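You operate a simulated robot arm through the tools that you are given. There is no shell and no other tool. Be economical: measure what you need, move in short steps, check, and stop when the job is done.

You are at the controls of a simulated robot arm. One attempt, no reset.

## Task
Put things in order on the dining table top. At the end: the teal bowl is on the silver small steel tray; the clear salt pot stands where the teal bowl stood; the purple pad stands where the clear salt pot stood; the clear coconut oil jar stands where the purple pad stood; whatever was shut is shut again. Leave all else as you found it, and nothing knocked over.

The check looks at the end state, three seconds after you hand in, the way a careful person would. Anything else that was tipped, shoved, dropped, spilled or broken makes it a failure.

## Robot
A 7-joint arm with a two-finger parallel gripper, fixed in place. Base frame: the origin is at the foot of the arm, x ahead of it, y to its left, z up; the work surface is at about z = 0. Lengths are in cm, angles in rad, forces in N, time in s.
With the tool pointing down near the work surface it reaches from about 24 to 62 cm from the base axis. Its first joint turns from -1.152 to 1.152 rad. Payload 2.6 kg.
The tool frame sits at the grasp point between the pads (the TCP): z along the fingers, y along the line on which they close. The tips reach 3 cm beyond it. Largest opening 9.4 cm; finger width 2.8, thickness 1; the body of the gripper, 5 by 9.6 cm, starts 5.5 cm behind the TCP.
Orientation is that of the tool frame in the base frame, as [roll, pitch, yaw] about the fixed x, y, z axes, in that order (R = Rz(yaw) Ry(pitch) Rx(roll)). With the fingers straight down and closing along the base's y, the tool's x points along the base's -x, its y along +y and its z along -z.

## Interface
- The arm moves only by the tool jog_arm. Its argument "plan" is text: rows parted by semicolons, each of 7 numbers parted by spaces: the turn, a rotation vector about the tool's x, y, z in rad, then the shift along the tool's x, y, z in cm, then the closure in counts, from 0 (fully open) to 255 (shut). In form: wx wy wz tx ty tz jaw; .... A call has 1 to 10 rows; each row is the pose to reach, as a shift and turn from the pose commanded when the call began, along the tool's axes at that moment. Each row takes 0.2 s and may step no farther than 5 cm and 0.15 rad from the row before; otherwise, or with a gripper value out of range, the whole call is refused. A pose out of reach is approached as far as the arm can. The call stops where the force on the tool passes 40 N (or 10 N more than at its start, if that is more) or the arm is blocked; 0.2 s more then pass. Each finger travels about 7.2 cm/s and halts on what it meets, pressing with about 32 N; the grip force reading is that of the motor and also rises with nothing between the fingers. The clock runs only during rows and for 0.2 s after the last one: add rows that repeat a pose to give the fingers time. It gives the time, the measured TCP pose, the force on the tool (base axes), the opening and the grip force at its end, in the units of the frame above (readings bear some noise), and new pictures: "views" is both (left out), scene, wrist or none.
- Cameras (640 x 400 px; columns grow to the right, rows downward): "scene" is fixed at [0.3, 41.64, 56.18]; the picture's right is [-0.96, -0.28, 0.00], its down [-0.17, 0.58, -0.80] and it looks along [0.22, -0.77, -0.60] (base axes); focal length 300 px, centre (320, 200). "wrist" rides on the gripper at [7.6, 1.4, -10.3] in the tool frame; the picture's right is [-0.18, 0.98, 0.00], its down [-0.75, -0.14, -0.64] and it looks along [-0.63, -0.12, 0.77] (tool axes); focal length 243 px, centre (320, 200). There is no depth. A picture from a camera that has moved, and an enlarged one, comes with that camera's place and axes in the base frame and with its lens.
- inspect(camera, box): a new picture of the part [left, top, right, bottom] of that camera's present view, enlarged. The clock stands still meanwhile.
- sign_off(): hands the job in; it is judged then, once.

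Work in short steps. Places have to be worked out from the pictures, the camera data and where the tool is seen: move nearer, look again, correct. Check each grasp and each placing, and mend what went wrong. You have 120 turns and 170 pictures in all, those below and enlarged ones among them. Open the gripper and draw the arm clear of the work before you hand the job in, unless the task says otherwise; then end with one line.

The tools are called after ">>>" as name(argument=value, ...) on one line, values as JSON. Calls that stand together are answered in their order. jog_arm: Moves the arm, as the interface text tells. Its arguments: {"type":"object","properties":{"plan":{"type":"string"},"views":{"type":"string","enum":["both","scene","wrist","none"]}},"required":["plan"]} The other tools are called the same way: inspect (camera, box) takes an enlarged picture of a part of a camera's view; sign_off () hands the job in.

At the start:

```text
clock: 0.0
tcp_pos: [28.98, -19.8, 32.88]
orientation: [3.141, 0.0, -3.141]
ft_force: [-0.4, 0.1, 1.1]
finger_gap: 9.38
grasp_force: 0.1
```

scene: 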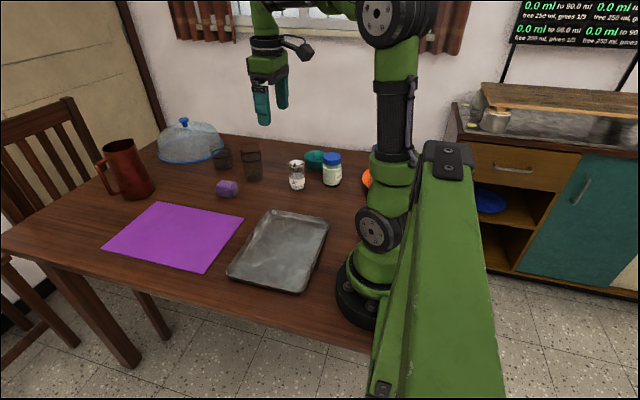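
wrist: 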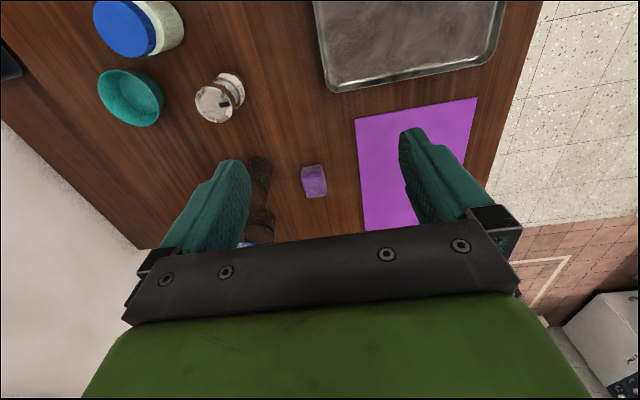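

I'll take enlarged views of the objects before I move.

>>> inspect(camera="scene", box=[200, 125, 400, 250])

>>> inspect(camera="wrist", box=[80, 0, 400, 200])

>>> inspect(camera="scene", box=[440, 60, 640, 230])

```text
3.20 times, centred on (300, 188) of scene
camera zoom: at [0.3, 41.64, 56.18], right [-0.96, -0.28, 0.0], down [-0.17, 0.58, -0.8], along [0.22, -0.77, -0.6], focal length 961 px, centre (384, 240)
```

zoom: 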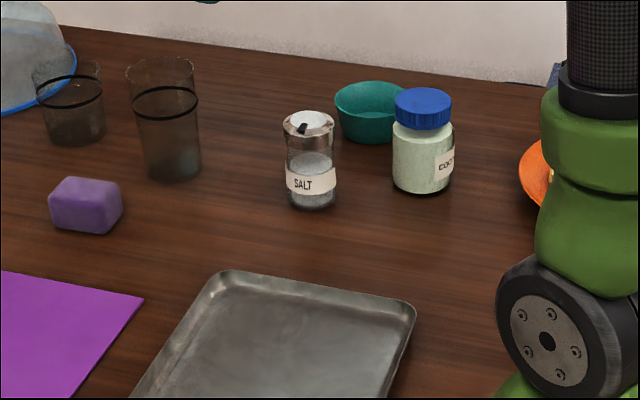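

```text
2.00 times, centred on (240, 100) of wrist
camera zoom: at [21.34, -18.52, 43.09], right [0.18, 0.98, 0.0], down [0.75, -0.14, 0.64], along [0.63, -0.12, -0.77], focal length 485 px, centre (480, 400)
```

zoom: 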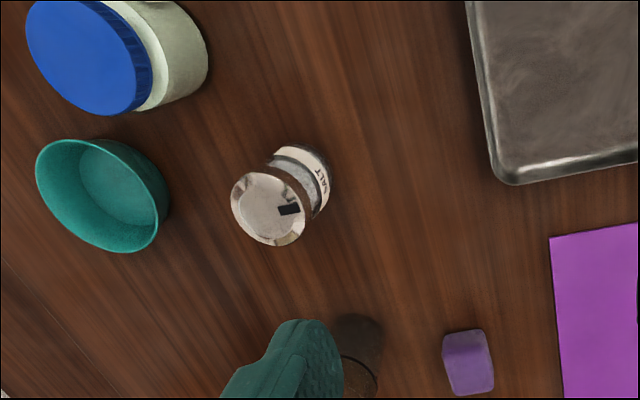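

```text
2.35 times, centred on (540, 145) of scene
camera zoom: at [0.3, 41.64, 56.18], right [-0.96, -0.28, 0.0], down [-0.17, 0.58, -0.8], along [0.22, -0.77, -0.6], focal length 707 px, centre (-198, 329)
```

zoom: 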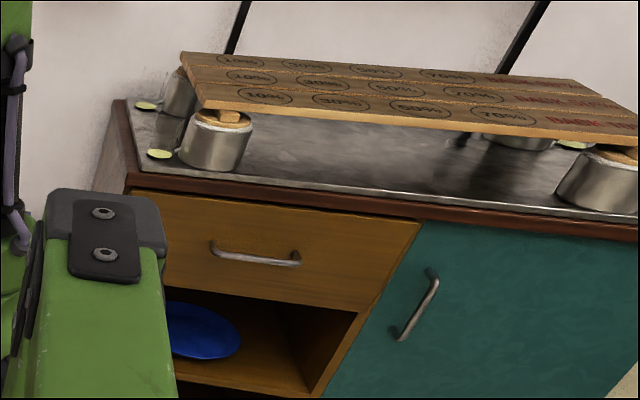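

Working from both views, I put the objects at about:
- bowl: centre (28,-49), diameter about 8.6
- salt pot: (30,-35)
- jar: (20.5,-40.3)
- purple block: (50.7,-25.7)
- tray: x 15–34, y -21 to 4

I'll move above the bowl's near rim with the fingers partly closed.

>>> jog_arm(plan="0 0 0 0.2 -4 2 50; 0 0 0 0.4 -8 4 100; 0 0 0 0.6 -12.5 6 150; 0 0 0 0.8 -17 8 150; 0 0 0 1 -21 10.5 150; 0 0 0 1.1 -24.9 12.9 150; 0 0 0 1.1 -24.9 12.9 150")

```text
clock: 1.6
tcp_pos: [27.89, -44.79, 19.94]
orientation: [3.141, -0.001, -3.14]
ft_force: [-0.4, 0.1, -1.0]
finger_gap: 3.88
grasp_force: 0.1
camera wrist: at [20.22, -43.54, 30.18], right [0.18, 0.98, 0.0], down [0.75, -0.14, 0.64], along [0.63, -0.12, -0.77], focal length 243 px, centre (320, 200)
```

scene: 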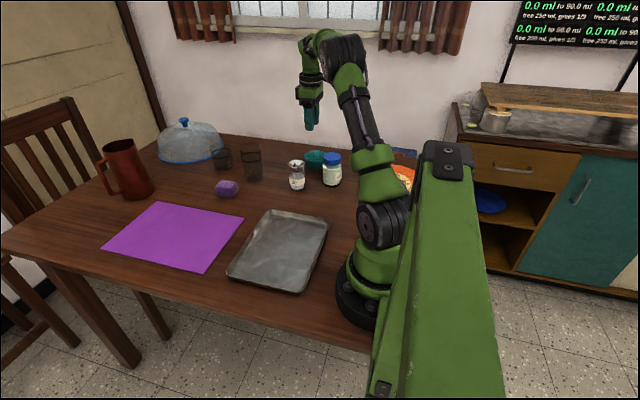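
wrist: 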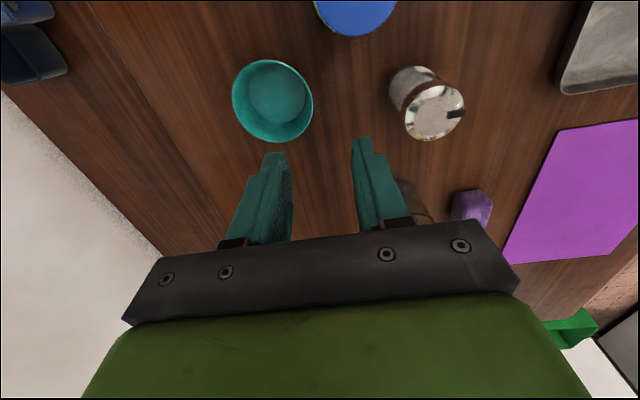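

The rim now reads as centre (27.9,-50), diameter 8.3 and height about 4, so the near rim is at y≈-45.9. I'll descend astride it to z=5.2 and look.

>>> jog_arm(plan="0 0 0 0 -1.1 4 150; 0 0 0 0 -1.1 8 150; 0 0 0 0 -1.1 11 150; 0 0 0 0 -1.1 13 150; 0 0 0 0 -1.1 14.7 150; 0 0 0 0 -1.1 14.7 150")

>>> inspect(camera="scene", box=[260, 110, 380, 200])

```text
clock: 3.0
tcp_pos: [27.83, -45.86, 5.22]
orientation: [3.141, 0.0, 3.141]
ft_force: [0.3, 0.0, -0.5]
finger_gap: 3.87
grasp_force: 0.1
camera wrist: at [20.25, -44.53, 15.56], right [0.18, 0.98, 0.0], down [0.75, -0.14, 0.64], along [0.63, -0.12, -0.77], focal length 243 px, centre (320, 200)
```

scene: 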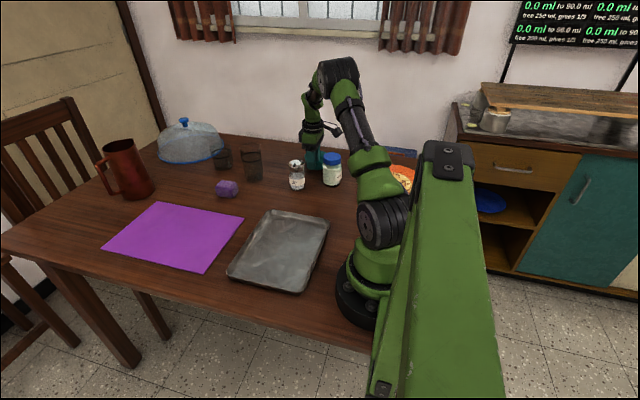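
wrist: 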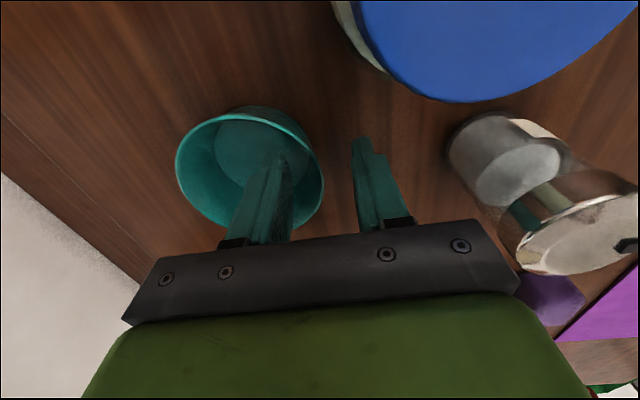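

```text
4.44 times, centred on (320, 155) of scene
camera zoom: at [0.3, 41.64, 56.18], right [-0.96, -0.28, 0.0], down [-0.17, 0.58, -0.8], along [0.22, -0.77, -0.6], focal length 1335 px, centre (320, 400)
```

zoom: 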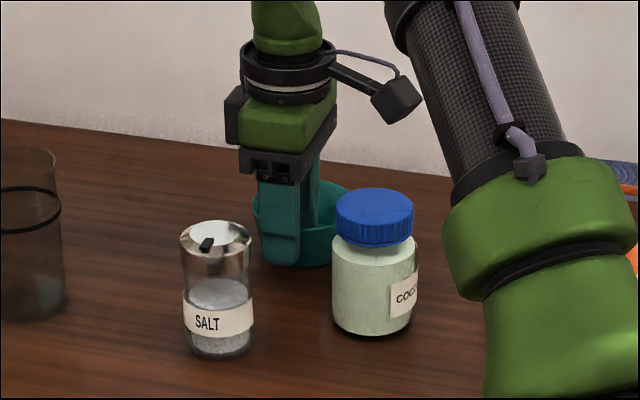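

One finger is inside the bowl and one outside, with the jar and salt clear. I'll close and check the grip before lifting.

>>> jog_arm(plan="0 0 0 0 0 0 200; 0 0 0 0 0 0 255; 0 0 0 0 0 0 255; 0 0 0 0 0 0 255", views="wrist")

```text
clock: 4.0
tcp_pos: [27.93, -45.96, 5.47]
orientation: [-3.14, 0.001, -3.141]
ft_force: [-1.7, 2.3, 11.2]
finger_gap: 1.04
grasp_force: 32.4
camera wrist: at [20.27, -44.56, 15.68], right [0.18, 0.98, 0.0], down [0.75, -0.14, 0.64], along [0.63, -0.12, -0.77], focal length 243 px, centre (320, 200)
```

wrist: 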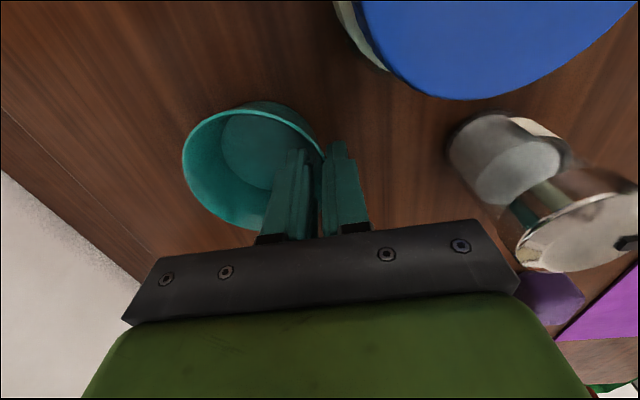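

The gap holds at 1.04 with full grip force, so the rim is caught. I'll lift to about z=22.

>>> jog_arm(plan="0 0 0 0 0 -1 255; 0 0 0 0 0 -3 255; 0 0 0 0 0 -6 255; 0 0 0 0 0 -10 255; 0 0 0 0 0 -14 255; 0 0 0 0 0 -17 255")

```text
clock: 5.4
tcp_pos: [27.8, -45.77, 22.24]
orientation: [3.141, 0.001, 3.141]
ft_force: [-0.1, 0.0, -1.2]
finger_gap: 0.75
grasp_force: 32.2
camera wrist: at [20.18, -44.5, 32.49], right [0.18, 0.98, 0.0], down [0.75, -0.14, 0.64], along [0.63, -0.12, -0.77], focal length 243 px, centre (320, 200)
```

scene: 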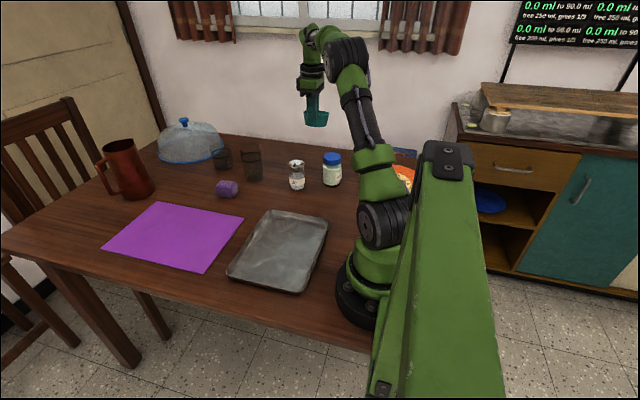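
wrist: 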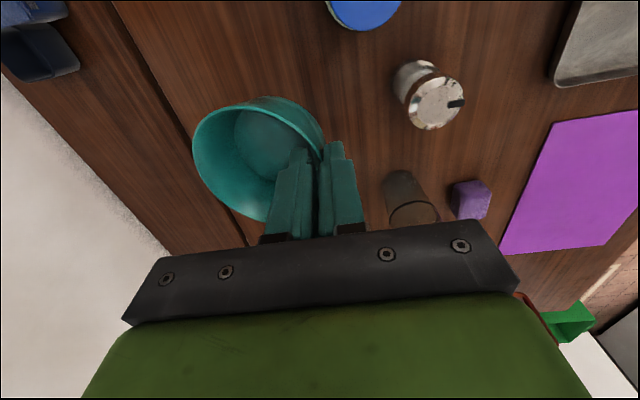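

The bowl is held, though it looks tilted with the far side low. I'll carry it over the tray and check the tilt there.

>>> jog_arm(plan="0 0 0 0 3 0 255; 0 0 0 0 7.5 0 255; 0 0 0 0 12 0 255; 0 0 0 0 16.5 0 255; 0 0 0 0 21 0 255; 0 0 0 0 25.5 0 255; 0 0 0 0 30 0 255; 0 0 0 0 34.5 1 255; 0 0 0 0.4 38 2 255; 0 0 0 0.8 40.8 3 255", views="wrist")

>>> inspect(camera="scene", box=[200, 130, 380, 310])

```text
clock: 7.6
tcp_pos: [26.93, -4.96, 19.12]
orientation: [-3.141, 0.001, 3.141]
ft_force: [-0.2, -0.6, -0.9]
finger_gap: 0.77
grasp_force: 31.8
camera wrist: at [19.32, -3.57, 29.43], right [0.18, 0.98, 0.0], down [0.75, -0.14, 0.64], along [0.63, -0.12, -0.77], focal length 243 px, centre (320, 200)
```

wrist: 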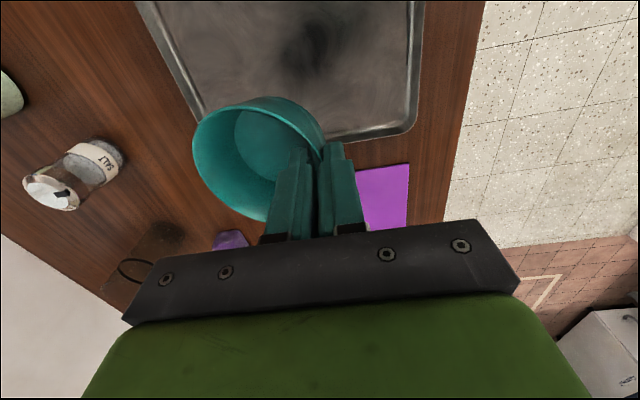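

```text
2.22 times, centred on (290, 220) of scene
camera zoom: at [0.3, 41.64, 56.18], right [-0.96, -0.28, 0.0], down [-0.17, 0.58, -0.8], along [0.22, -0.77, -0.6], focal length 667 px, centre (387, 156)
```

zoom: 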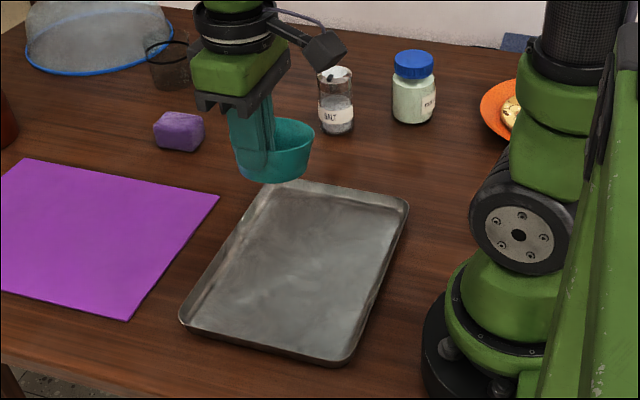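

The bowl tilts by about 0.15 rad with its far side low. I'll counter-rotate by 0.13 about tool x and lower it to about 1 cm above the tray.

>>> jog_arm(plan="0.05 0 0 0 0 3 255; 0.1 0 0 0 0 7 255; 0.13 0 0 0 0 10 255; 0.13 0 0 0 0 12 255; 0.13 0 0 0 0 12 255", views="wrist")

>>> inspect(camera="scene", box=[220, 170, 340, 290])

```text
clock: 8.8
tcp_pos: [26.91, -4.88, 7.09]
orientation: [-3.011, 0.001, -3.14]
ft_force: [0.0, 0.1, -1.3]
finger_gap: 0.75
grasp_force: 31.8
camera wrist: at [19.36, -2.28, 17.14], right [0.18, 0.97, -0.13], down [0.75, -0.06, 0.66], along [0.63, -0.22, -0.74], focal length 243 px, centre (320, 200)
```

wrist: 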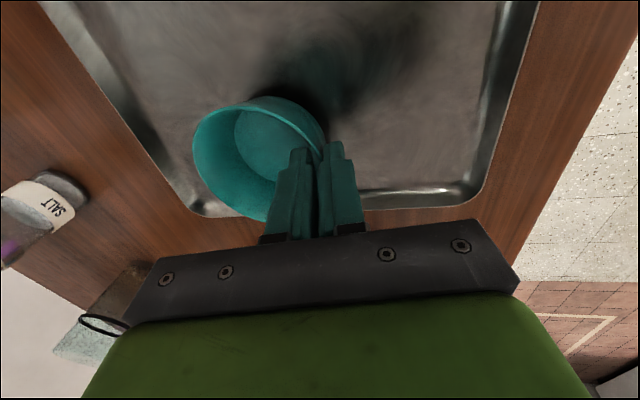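

```text
3.33 times, centred on (280, 230) of scene
camera zoom: at [0.3, 41.64, 56.18], right [-0.96, -0.28, 0.0], down [-0.17, 0.58, -0.8], along [0.22, -0.77, -0.6], focal length 1001 px, centre (453, 100)
```

zoom: 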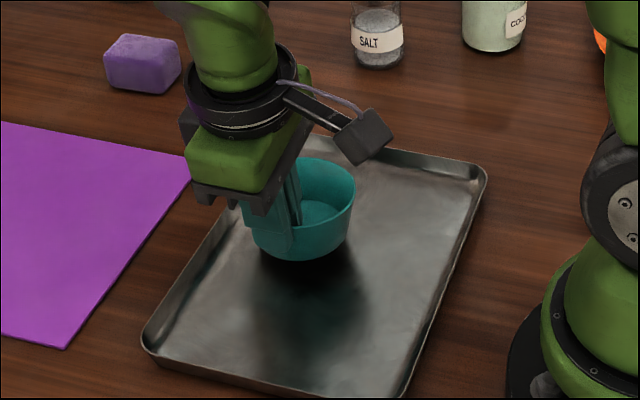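

The bowl now looks level and sits over the tray floor. I'll lower in small steps to find contact.

>>> jog_arm(plan="0 0 0 0 0 0.4 255; 0 0 0 0 0 0.8 255; 0 0 0 0 0 0.8 255", views="none")

```text
clock: 9.6
tcp_pos: [27.02, -5.21, 6.21]
orientation: [-3.01, 0.002, 3.142]
ft_force: [-0.7, -0.3, -0.3]
finger_gap: 0.75
grasp_force: 31.7
```

No contact yet, so I'll keep lowering.

>>> jog_arm(plan="0 0 0 0 0 0.3 255; 0 0 0 0 0 0.6 255; 0 0 0 0 0 0.6 255", views="none")

```text
clock: 10.4
tcp_pos: [27.1, -5.16, 5.85]
orientation: [-3.01, 0.001, -3.14]
ft_force: [1.7, 5.1, 11.4]
finger_gap: 0.82
grasp_force: 32.2
```

An 11 N upward force shows the bowl has touched down. I'll open the fingers and look.

>>> jog_arm(plan="0 0 0 0 0 0 225; 0 0 0 0 0 -0.2 190; 0 0 0 0 0 -0.2 160; 0 0 0 0 0 -0.2 160", views="wrist")

>>> inspect(camera="scene", box=[220, 170, 340, 290])

```text
clock: 11.4
tcp_pos: [27.03, -5.15, 5.98]
orientation: [-3.01, 0.0, -3.14]
ft_force: [0.3, -0.6, -1.1]
finger_gap: 3.52
grasp_force: 0.0
camera wrist: at [19.42, -2.55, 16.01], right [0.18, 0.97, -0.13], down [0.75, -0.06, 0.65], along [0.63, -0.22, -0.74], focal length 243 px, centre (320, 200)
```

wrist: 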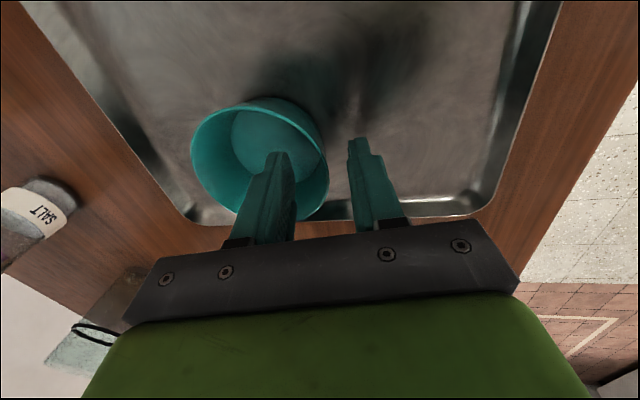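

```text
3.33 times, centred on (280, 230) of scene
camera zoom: at [0.3, 41.64, 56.18], right [-0.96, -0.28, 0.0], down [-0.17, 0.58, -0.8], along [0.22, -0.77, -0.6], focal length 1001 px, centre (453, 100)
```

zoom: 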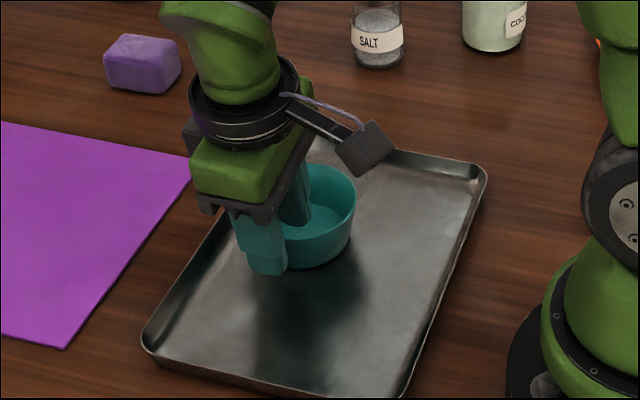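

The bowl stands flat on the tray. I'll rise and level the tool.

>>> jog_arm(plan="0 0 0 0 0 -3 160; 0 0 0 0 0 -6 160; -0.07 0 0 0 0 -10 100; -0.13 0 0 0 0 -14 50; -0.13 0 0 0 -3 -17 0; -0.13 0 0 0 -3 -17 0", views="scene")

```text
clock: 12.8
tcp_pos: [26.88, -5.96, 23.28]
orientation: [-3.14, 0.0, -3.14]
ft_force: [-0.2, 0.3, -0.4]
finger_gap: 9.4
grasp_force: 0.1
```

scene: 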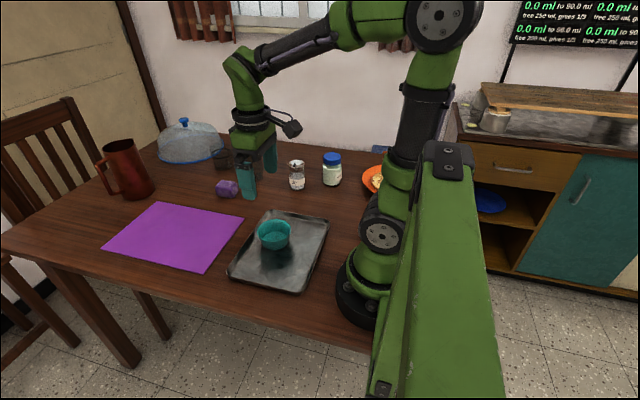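

The bowl is done. Next I'll go above the salt pot near (30,-35).

>>> jog_arm(plan="0 0 0 -0.5 -4.5 0 0; 0 0 0 -1 -9 0 0; 0 0 0 -1.5 -13.5 0 0; 0 0 0 -2 -18 0 0; 0 0 0 -2.5 -22.5 0 0; 0 0 0 -3.1 -26.5 1 0; 0 0 0 -3.1 -29 3 0; 0 0 0 -3.1 -29 3 0", views="wrist")

>>> inspect(camera="scene", box=[240, 90, 360, 210])

```text
clock: 14.6
tcp_pos: [30.12, -34.99, 20.1]
orientation: [-3.141, 0.002, -3.14]
ft_force: [-0.4, 0.0, 0.0]
finger_gap: 9.39
grasp_force: 0.0
camera wrist: at [22.45, -33.6, 30.47], right [0.18, 0.98, 0.0], down [0.75, -0.14, 0.64], along [0.63, -0.12, -0.77], focal length 243 px, centre (320, 200)
```

wrist: 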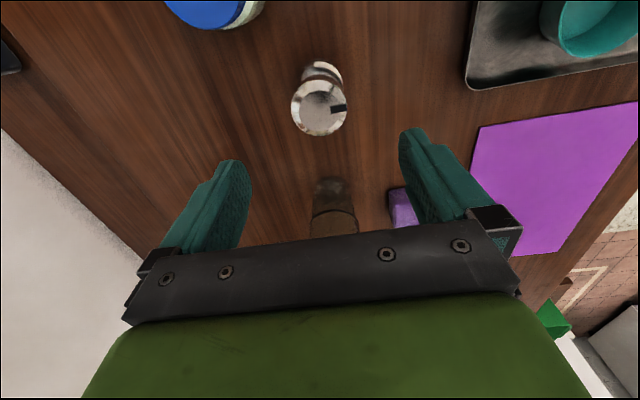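

```text
3.33 times, centred on (300, 150) of scene
camera zoom: at [0.3, 41.64, 56.18], right [-0.96, -0.28, 0.0], down [-0.17, 0.58, -0.8], along [0.22, -0.77, -0.6], focal length 1001 px, centre (387, 367)
```

zoom: 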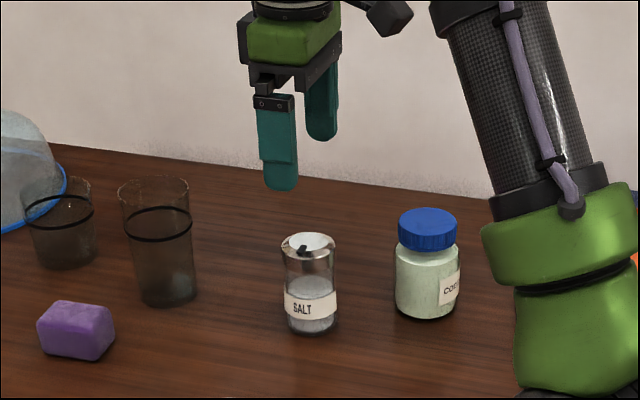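

The salt pot is at about (29.8,-34.9), height 9.2. I'll descend astride it to z=5.

>>> jog_arm(plan="0 0 0 0.3 0.05 4 0; 0 0 0 0.3 0.05 8 0; 0 0 0 0.3 0.05 11 0; 0 0 0 0.3 0.05 13.5 0; 0 0 0 0.3 0.05 15.1 0; 0 0 0 0.3 0.05 15.1 0", views="wrist")

>>> inspect(camera="scene", box=[240, 90, 360, 210])

```text
clock: 16.0
tcp_pos: [29.79, -34.93, 5.2]
orientation: [-3.141, -0.001, 3.141]
ft_force: [-0.7, 0.6, 0.5]
finger_gap: 9.44
grasp_force: 0.3
camera wrist: at [22.17, -33.58, 15.46], right [0.18, 0.98, 0.0], down [0.75, -0.14, 0.64], along [0.63, -0.12, -0.77], focal length 243 px, centre (320, 200)
```

wrist: 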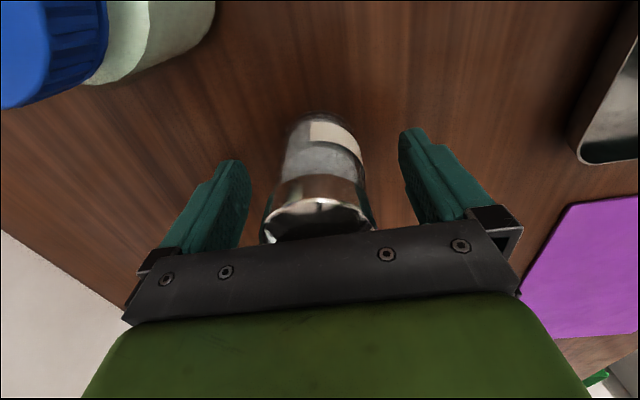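

```text
3.33 times, centred on (300, 150) of scene
camera zoom: at [0.3, 41.64, 56.18], right [-0.96, -0.28, 0.0], down [-0.17, 0.58, -0.8], along [0.22, -0.77, -0.6], focal length 1001 px, centre (387, 367)
```

zoom: 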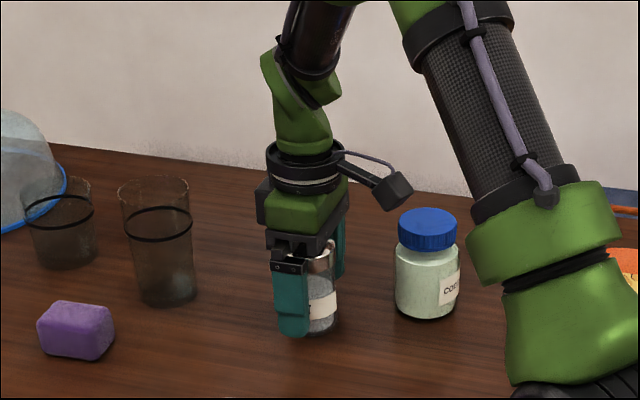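

The pot is between the fingers, so I'll close.

>>> jog_arm(plan="0 0 0 0 0 0 60; 0 0 0 0 0 0 110; 0 0 0 0 0 0 160; 0 0 0 0 0 0 255; 0 0 0 0 0 0 255; 0 0 0 0 0 0 255", views="none")

```text
clock: 17.4
tcp_pos: [29.75, -34.97, 5.27]
orientation: [-3.141, -0.001, 3.141]
ft_force: [-0.7, 1.4, -0.3]
finger_gap: 5.03
grasp_force: 32.0
```

Gripped at a 5.03 gap. I'll lift and carry it to the bowl's old place, about (27.9,-49.9).

>>> jog_arm(plan="0 0 0 0 0 -2 255; 0 0 0 0 0 -5 255; 0 0 0 0 0 -7 255; 0 0 0 0.4 -3 -7 255; 0 0 0 1 -7 -7 255; 0 0 0 1.5 -11 -7 255; 0 0 0 1.85 -14 -7 255; 0 0 0 1.85 -14.9 -7 255; 0 0 0 1.85 -14.9 -7 255")

```text
clock: 19.4
tcp_pos: [27.98, -49.96, 12.24]
orientation: [3.14, 0.0, 3.141]
ft_force: [0.4, 0.6, -1.1]
finger_gap: 5.02
grasp_force: 32.1
camera wrist: at [20.37, -48.51, 22.45], right [0.18, 0.98, 0.0], down [0.75, -0.14, 0.64], along [0.63, -0.12, -0.77], focal length 243 px, centre (320, 200)
```

scene: 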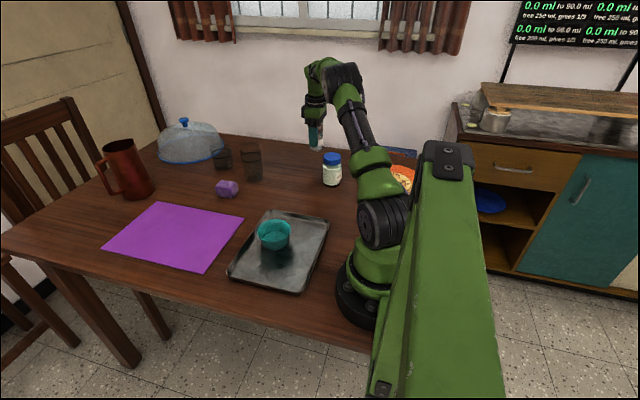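
wrist: 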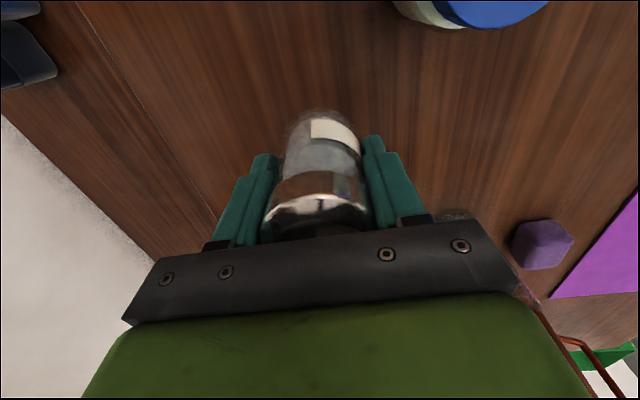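

The pot is held upright over the spot. I'll lower it by about the height I raised it.

>>> jog_arm(plan="0 0 0 0 0 3 255; 0 0 0 0 0 5.5 255; 0 0 0 0 0 6.6 255; 0 0 0 0 0 6.9 255; 0 0 0 0 0 6.9 255", views="none")

```text
clock: 20.6
tcp_pos: [27.93, -49.78, 5.21]
orientation: [-3.142, -0.002, 3.14]
ft_force: [0.2, 0.0, -0.7]
finger_gap: 4.99
grasp_force: 32.0
```

The pot should be within about 1 mm of the table. I'll lower a touch more and open.

>>> jog_arm(plan="0 0 0 0 0 0.15 255; 0 0 0 0 0 0.15 255; 0 0 0 0 0 0.15 120; 0 0 0 0 0 0.15 60; 0 0 0 0 0 0.15 20; 0 0 0 0 0 0.15 0; 0 0 0 0 0 0.15 0", views="wrist")

>>> inspect(camera="scene", box=[260, 90, 380, 210])

```text
clock: 22.2
tcp_pos: [27.89, -49.81, 5.18]
orientation: [-3.141, -0.001, -3.141]
ft_force: [0.7, 0.4, -0.5]
finger_gap: 9.41
grasp_force: 0.1
camera wrist: at [20.39, -48.52, 15.39], right [0.18, 0.98, 0.0], down [0.75, -0.14, 0.64], along [0.63, -0.12, -0.77], focal length 243 px, centre (320, 200)
```

wrist: 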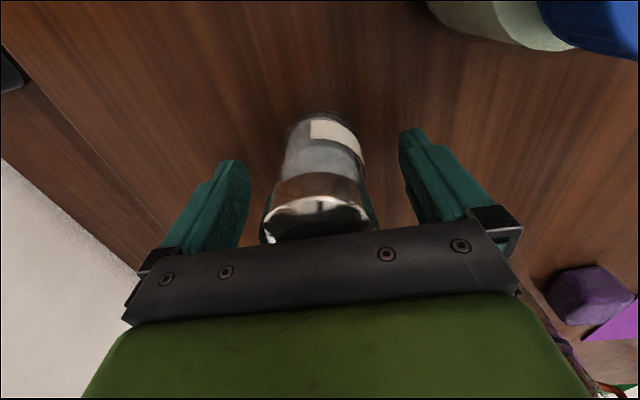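

```text
3.33 times, centred on (320, 150) of scene
camera zoom: at [0.3, 41.64, 56.18], right [-0.96, -0.28, 0.0], down [-0.17, 0.58, -0.8], along [0.22, -0.77, -0.6], focal length 1001 px, centre (320, 367)
```

zoom: 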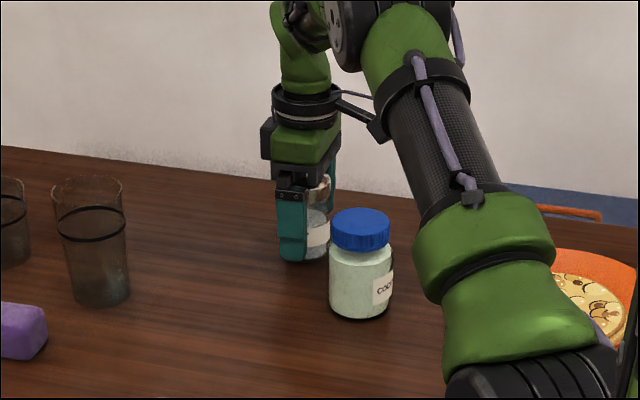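

Released and standing. I'll rise straight up and move over the purple block near (50.5,-25.7).

>>> jog_arm(plan="0 0 0 0 0 -4.5 0; 0 0 0 0 0 -9 0; 0 0 0 0 0 -13.5 0; 0 0 0 -3.2 3.4 -13.5 0; 0 0 0 -6.4 6.8 -13.5 0; 0 0 0 -9.6 10.2 -13.5 0; 0 0 0 -12.8 13.6 -13.5 0; 0 0 0 -16 17 -13.5 0; 0 0 0 -19.2 20.4 -13.5 0; 0 0 0 -22.4 23.8 -13.5 0")

```text
clock: 24.4
tcp_pos: [50.56, -25.99, 18.65]
orientation: [3.141, 0.0, 3.141]
ft_force: [-0.5, 0.8, -0.9]
finger_gap: 9.4
grasp_force: 0.0
camera wrist: at [42.9, -24.59, 28.92], right [0.18, 0.98, 0.0], down [0.75, -0.14, 0.64], along [0.63, -0.12, -0.77], focal length 243 px, centre (320, 200)
```

scene: 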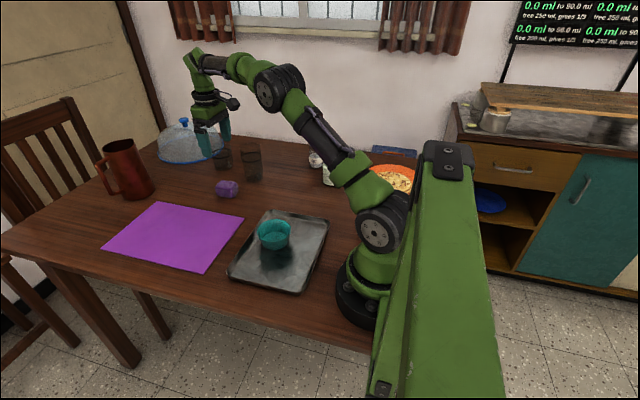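
wrist: 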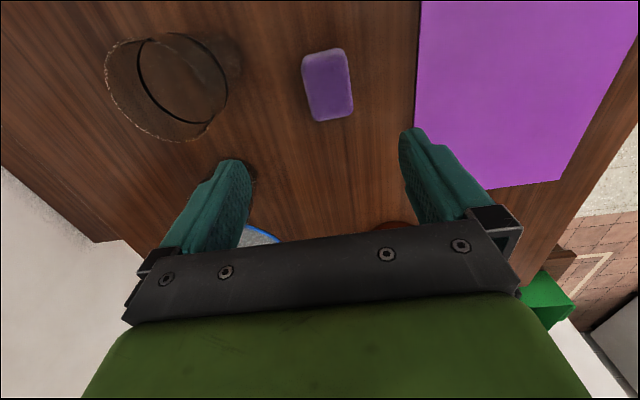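

The block looks about 6 × 4 and lies along x, with its centre near (50,-25.3). I'll zoom in to refine that.

>>> inspect(camera="wrist", box=[270, 30, 390, 140])

>>> inspect(camera="scene", box=[200, 165, 260, 210])

```text
3.64 times, centred on (330, 85) of wrist
camera zoom: at [42.9, -24.59, 28.92], right [0.18, 0.98, 0.0], down [0.75, -0.14, 0.64], along [0.63, -0.12, -0.77], focal length 882 px, centre (284, 618)
```

zoom: 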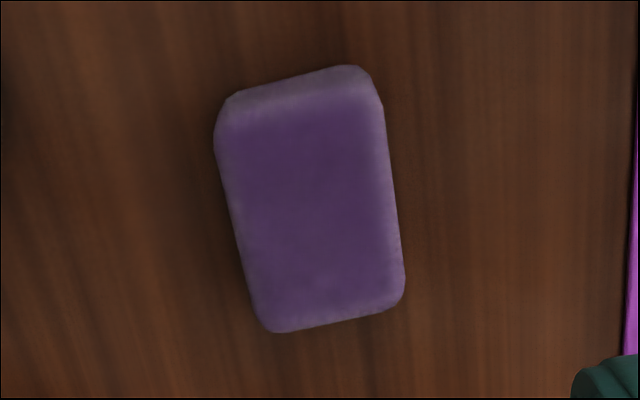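

```text
8.89 times, centred on (230, 188) of scene
camera zoom: at [0.29, 41.64, 56.18], right [-0.96, -0.28, 0.0], down [-0.17, 0.58, -0.8], along [0.22, -0.77, -0.6], focal length 2670 px, centre (1120, 311)
```

zoom: 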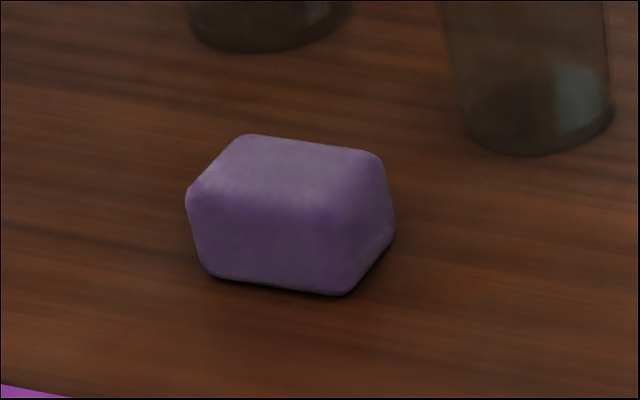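

The block's centre is at about (50.05,-25.35), size 5.5 × 4 × 3.4. The tall glass stands near y≈-35, so I'll go down with the fingers only partly open (6.2 cm) to keep clear of it.

>>> jog_arm(plan="0 0 0 0.45 0.7 3 40; 0 0 0 0.45 0.7 6 87; 0 0 0 0.45 0.7 10 87; 0 0 0 0.45 0.7 13 87; 0 0 0 0.45 0.7 15 87; 0 0 0 0.45 0.7 15 87", views="wrist")

>>> inspect(camera="scene", box=[180, 110, 290, 220])

```text
clock: 25.8
tcp_pos: [49.98, -25.31, 3.52]
orientation: [3.14, 0.0, -3.141]
ft_force: [0.1, 0.0, -0.1]
finger_gap: 6.19
grasp_force: 0.2
camera wrist: at [42.33, -23.92, 13.86], right [0.18, 0.98, 0.0], down [0.75, -0.14, 0.64], along [0.63, -0.12, -0.77], focal length 243 px, centre (320, 200)
```

wrist: 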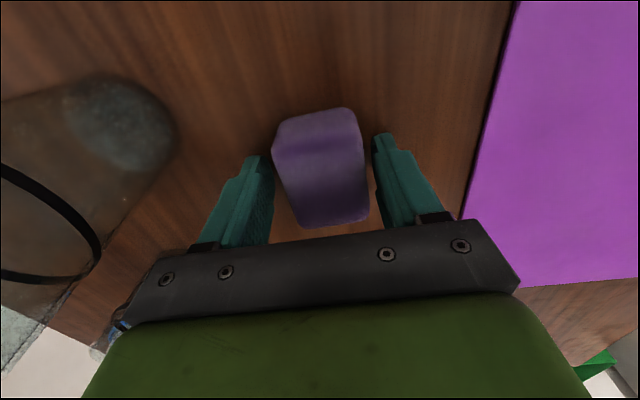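

```text
3.64 times, centred on (235, 165) of scene
camera zoom: at [0.3, 41.64, 56.18], right [-0.96, -0.28, 0.0], down [-0.17, 0.58, -0.8], along [0.22, -0.77, -0.6], focal length 1092 px, centre (629, 327)
```

zoom: 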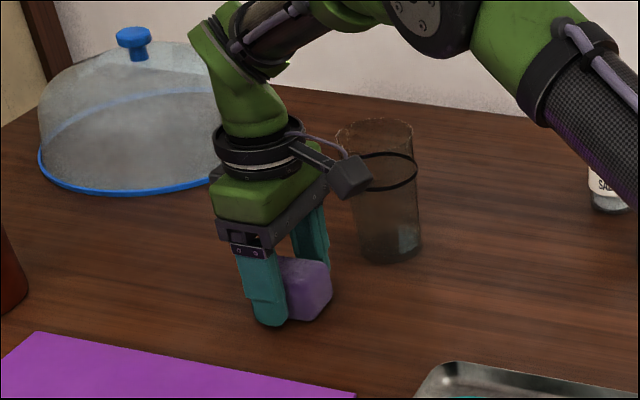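

The block is between the fingers and the glass is clear. I'll close.

>>> jog_arm(plan="0 0 0 0 0 0 120; 0 0 0 0 0 0 140; 0 0 0 0 0 0 255; 0 0 0 0 0 0 255; 0 0 0 0 0 0 255", views="wrist")

```text
clock: 27.0
tcp_pos: [49.92, -25.34, 3.68]
orientation: [-3.141, 0.0, 3.14]
ft_force: [-0.4, 0.0, -0.8]
finger_gap: 4.85
grasp_force: 31.9
camera wrist: at [42.34, -23.92, 13.89], right [0.18, 0.98, 0.0], down [0.75, -0.14, 0.64], along [0.63, -0.12, -0.77], focal length 243 px, centre (320, 200)
```

wrist: 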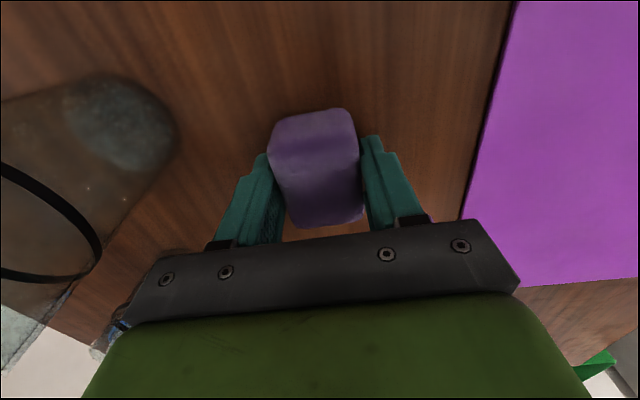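

Gripped. I'll lift and carry the block to the salt pot's old place (29.8,-34.9), moving along -x first to stay clear of the glass.

>>> jog_arm(plan="0 0 0 0 0 -3 255; 0 0 0 0 0 -7 255; 0 0 0 1 0 -11 255; 0 0 0 5.5 0 -11 255; 0 0 0 10 0 -11 255; 0 0 0 14 -2 -11 255; 0 0 0 17.5 -5 -11 255; 0 0 0 20.1 -8 -11 255; 0 0 0 20.1 -9.6 -10 255; 0 0 0 20.1 -9.6 -8 255")

```text
clock: 29.2
tcp_pos: [29.81, -34.97, 11.58]
orientation: [3.141, 0.0, 3.141]
ft_force: [-0.2, 0.1, 0.2]
finger_gap: 4.85
grasp_force: 32.3
camera wrist: at [22.21, -33.58, 21.84], right [0.18, 0.98, 0.0], down [0.75, -0.14, 0.64], along [0.63, -0.12, -0.77], focal length 243 px, centre (320, 200)
```

scene: 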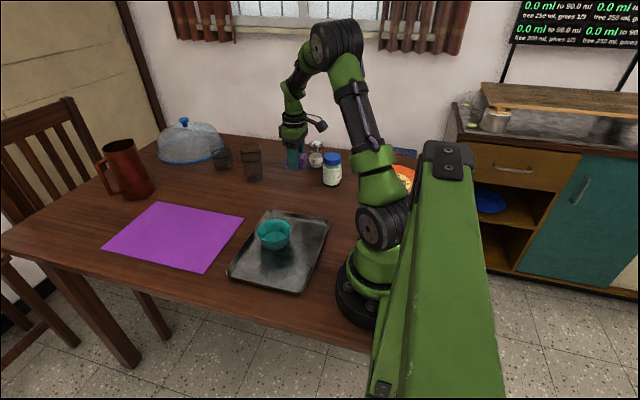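
wrist: 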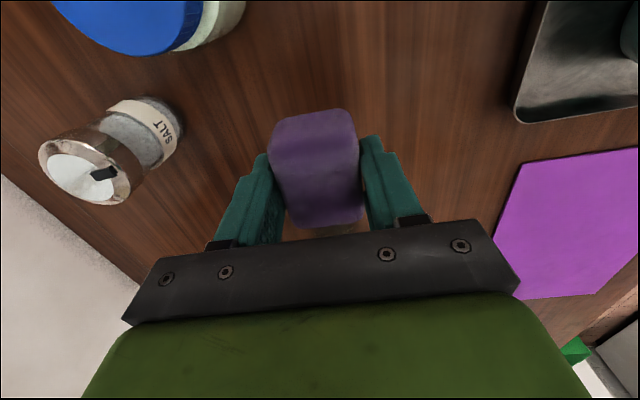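

The block is above the spot. I'll lower it to its original height of 3.6.

>>> jog_arm(plan="0 0 0 0 0 4 255; 0 0 0 0 0 6.5 255; 0 0 0 0 0 7.7 255; 0 0 0 0 0 8.05 255; 0 0 0 0 0 8.05 255", views="none")

```text
clock: 30.4
tcp_pos: [29.88, -34.81, 3.55]
orientation: [-3.141, -0.001, 3.141]
ft_force: [-0.4, 1.2, 4.3]
finger_gap: 4.84
grasp_force: 32.2
```

A light contact force of 4 N shows it is down. I'll open to 6.2 cm and look.

>>> jog_arm(plan="0 0 0 0 0 0 110; 0 0 0 0 0 0 87; 0 0 0 0 0 0 70; 0 0 0 0 0 -4 70; 0 0 0 0 0 -8 40; 0 0 0 0 0 -12.5 0; 0 0 0 0 0 -16 0; 0 0 0 0 0 -16 0")

```text
clock: 32.2
tcp_pos: [29.81, -34.93, 19.52]
orientation: [-3.14, -0.001, -3.141]
ft_force: [0.3, 0.0, -0.8]
finger_gap: 9.42
grasp_force: 0.0
camera wrist: at [22.18, -33.58, 29.88], right [0.18, 0.98, 0.0], down [0.75, -0.14, 0.64], along [0.63, -0.12, -0.77], focal length 243 px, centre (320, 200)
```

scene: 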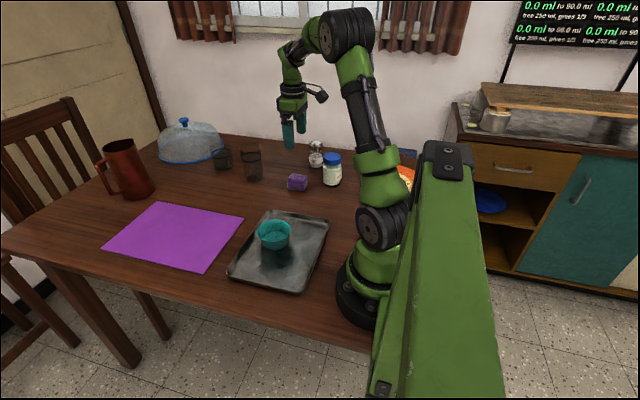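
wrist: 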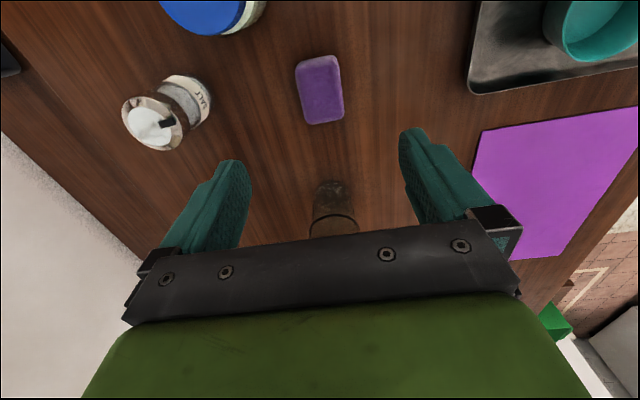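

The block is in place. Next is the jar near (20,-40.4), so I'll move above it.

>>> jog_arm(plan="0 0 0 3 -2 -1 0; 0 0 0 6.5 -4 -1 0; 0 0 0 9.8 -5.5 -1 0; 0 0 0 9.8 -5.5 -1 0", views="wrist")

>>> inspect(camera="scene", box=[270, 110, 390, 210])

```text
clock: 33.2
tcp_pos: [19.87, -40.51, 20.53]
orientation: [3.14, 0.001, 3.142]
ft_force: [-0.6, 0.1, 0.6]
finger_gap: 9.44
grasp_force: 0.1
camera wrist: at [12.35, -39.07, 30.92], right [0.18, 0.98, 0.0], down [0.75, -0.14, 0.64], along [0.63, -0.12, -0.77], focal length 243 px, centre (320, 200)
```

wrist: 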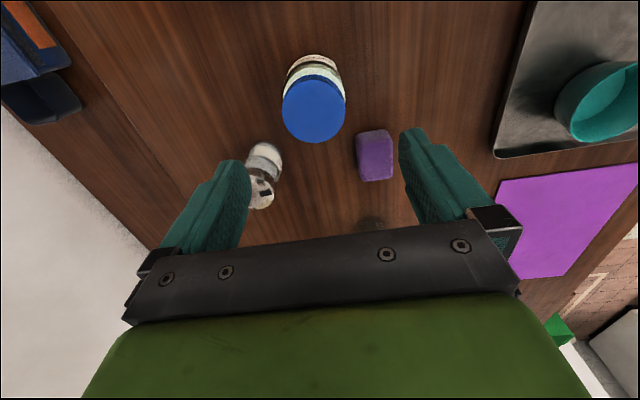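

```text
4.00 times, centred on (330, 160) of scene
camera zoom: at [0.3, 41.64, 56.18], right [-0.96, -0.28, 0.0], down [-0.17, 0.58, -0.8], along [0.22, -0.77, -0.6], focal length 1201 px, centre (280, 360)
```

zoom: 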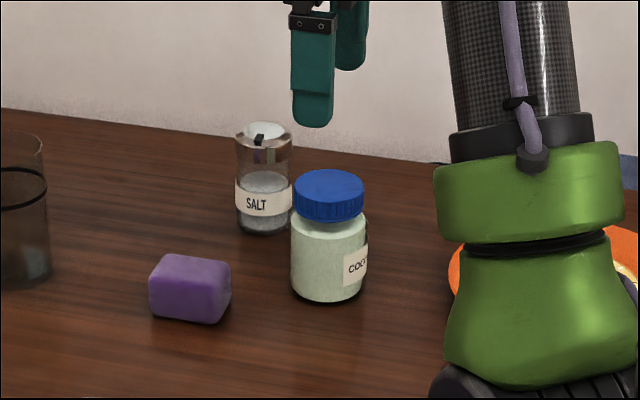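

The jar is at about (19.4,-40.7), height about 10.5. I'll descend to z≈6.2 with the fingers wide.

>>> jog_arm(plan="0 0 0 0.45 -0.2 4 0; 0 0 0 0.45 -0.2 8 0; 0 0 0 0.45 -0.2 11 0; 0 0 0 0.45 -0.2 13 0; 0 0 0 0.45 -0.2 14.3 0; 0 0 0 0.45 -0.2 14.3 0", views="wrist")

>>> inspect(camera="scene", box=[270, 110, 390, 210])

```text
clock: 34.6
tcp_pos: [19.64, -40.6, 6.17]
orientation: [3.142, 0.0, -3.142]
ft_force: [0.3, 0.0, 0.0]
finger_gap: 9.38
grasp_force: 0.1
camera wrist: at [11.94, -39.29, 16.51], right [0.18, 0.98, 0.0], down [0.75, -0.14, 0.64], along [0.63, -0.12, -0.77], focal length 243 px, centre (320, 200)
```

wrist: 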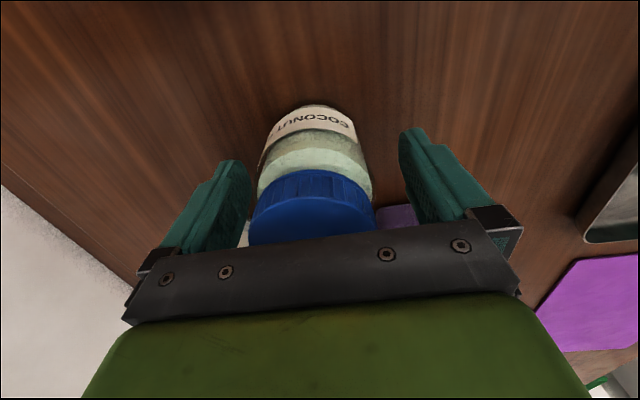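

```text
4.00 times, centred on (330, 160) of scene
camera zoom: at [0.3, 41.64, 56.18], right [-0.96, -0.28, 0.0], down [-0.17, 0.58, -0.8], along [0.22, -0.77, -0.6], focal length 1201 px, centre (280, 360)
```

zoom: 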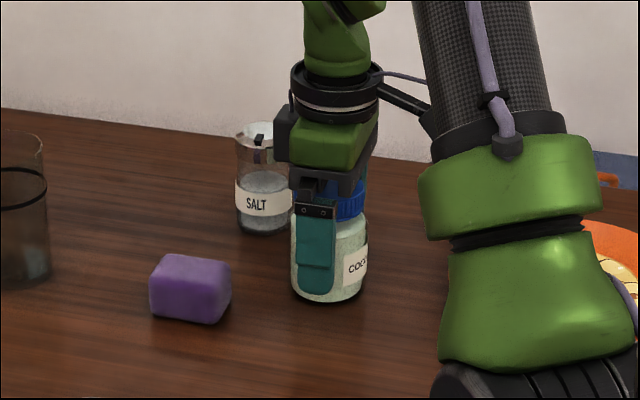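

The jar sits between the fingers with clearance on both sides. I'll close.

>>> jog_arm(plan="0 0 0 0 0 0 50; 0 0 0 0 0 0 80; 0 0 0 0 0 0 120; 0 0 0 0 0 0 255; 0 0 0 0 0 0 255; 0 0 0 0 0 0 255", views="wrist")

```text
clock: 36.0
tcp_pos: [19.53, -40.69, 6.33]
orientation: [3.141, -0.001, 3.141]
ft_force: [0.2, 0.0, 0.3]
finger_gap: 6.8
grasp_force: 31.7
camera wrist: at [11.95, -39.29, 16.54], right [0.18, 0.98, 0.0], down [0.75, -0.14, 0.64], along [0.63, -0.12, -0.77], focal length 243 px, centre (320, 200)
```

wrist: 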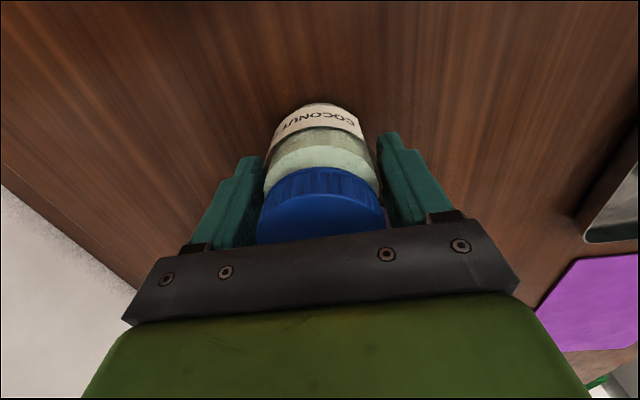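

Gripped at 6.8 cm. I'll lift 10 cm and start towards the pad's old place, keeping to the +y side away from the glass.

>>> jog_arm(plan="0 0 0 0 0 -2 255; 0 0 0 0 0 -6 255; 0 0 0 0 0 -10 255; 0 0 0 -1.5 4 -10 255; 0 0 0 -3.5 8 -10 255; 0 0 0 -6 12 -10 255; 0 0 0 -9.5 15 -10 255; 0 0 0 -14 15.5 -10 255; 0 0 0 -18.5 15.5 -10 255; 0 0 0 -23 15.5 -10 255", views="scene")

```text
clock: 38.2
tcp_pos: [42.65, -25.08, 16.14]
orientation: [3.14, -0.002, 3.141]
ft_force: [-0.3, -1.1, -3.3]
finger_gap: 6.82
grasp_force: 32.1
```

scene: 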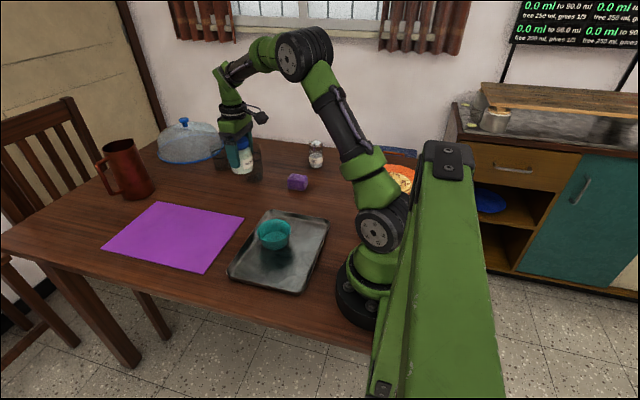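

I'll finish the traverse to (49.9,-25.2) and go part of the way down.

>>> jog_arm(plan="0 0 0 -4 -0.1 0 255; 0 0 0 -7.3 -0.1 0 255; 0 0 0 -7.3 -0.1 3 255; 0 0 0 -7.3 -0.1 6 255; 0 0 0 -7.3 -0.1 7.5 255; 0 0 0 -7.3 -0.1 7.5 255", views="wrist")

>>> inspect(camera="scene", box=[180, 110, 300, 220])

```text
clock: 39.6
tcp_pos: [49.85, -25.24, 8.62]
orientation: [-3.141, 0.0, -3.14]
ft_force: [0.4, -0.7, -5.2]
finger_gap: 6.84
grasp_force: 32.0
camera wrist: at [42.3, -23.88, 18.96], right [0.18, 0.98, 0.0], down [0.75, -0.14, 0.64], along [0.63, -0.12, -0.77], focal length 243 px, centre (320, 200)
```

wrist: 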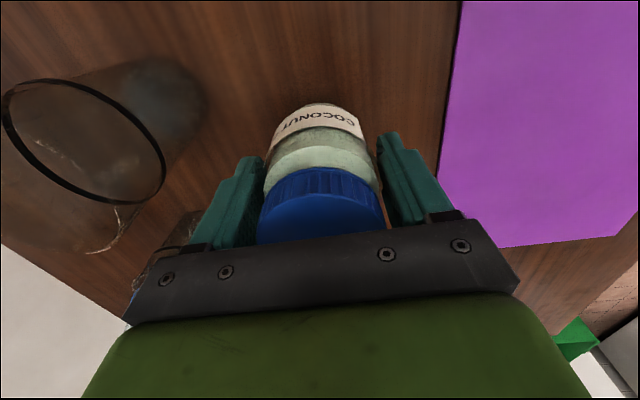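

```text
3.64 times, centred on (240, 165) of scene
camera zoom: at [0.3, 41.64, 56.18], right [-0.96, -0.28, 0.0], down [-0.17, 0.58, -0.8], along [0.22, -0.77, -0.6], focal length 1092 px, centre (611, 327)
```

zoom: 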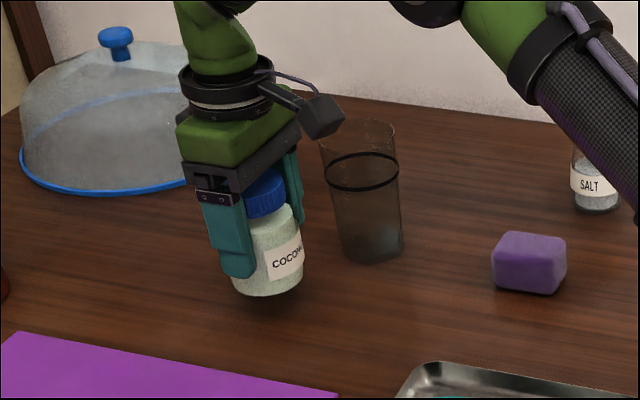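

The jar is upright and clear of the glass. I'll lower to the grasp height of about 6.2.

>>> jog_arm(plan="0 0 0 0 0 1.2 255; 0 0 0 0 0 2 255; 0 0 0 0 0 2.35 255; 0 0 0 0 0 2.35 255", views="none")

```text
clock: 40.6
tcp_pos: [49.96, -25.32, 6.32]
orientation: [-3.141, -0.001, 3.141]
ft_force: [0.1, -0.1, -3.4]
finger_gap: 6.83
grasp_force: 32.5
```

The force still shows the jar hanging, so I'll lower a little more.

>>> jog_arm(plan="0 0 0 0 0 0.1 255; 0 0 0 0 0 0.2 255; 0 0 0 0 0 0.2 255", views="none")

```text
clock: 41.4
tcp_pos: [49.87, -25.25, 6.17]
orientation: [-3.141, 0.001, -3.141]
ft_force: [-3.0, 1.2, 4.9]
finger_gap: 6.83
grasp_force: 31.8
```

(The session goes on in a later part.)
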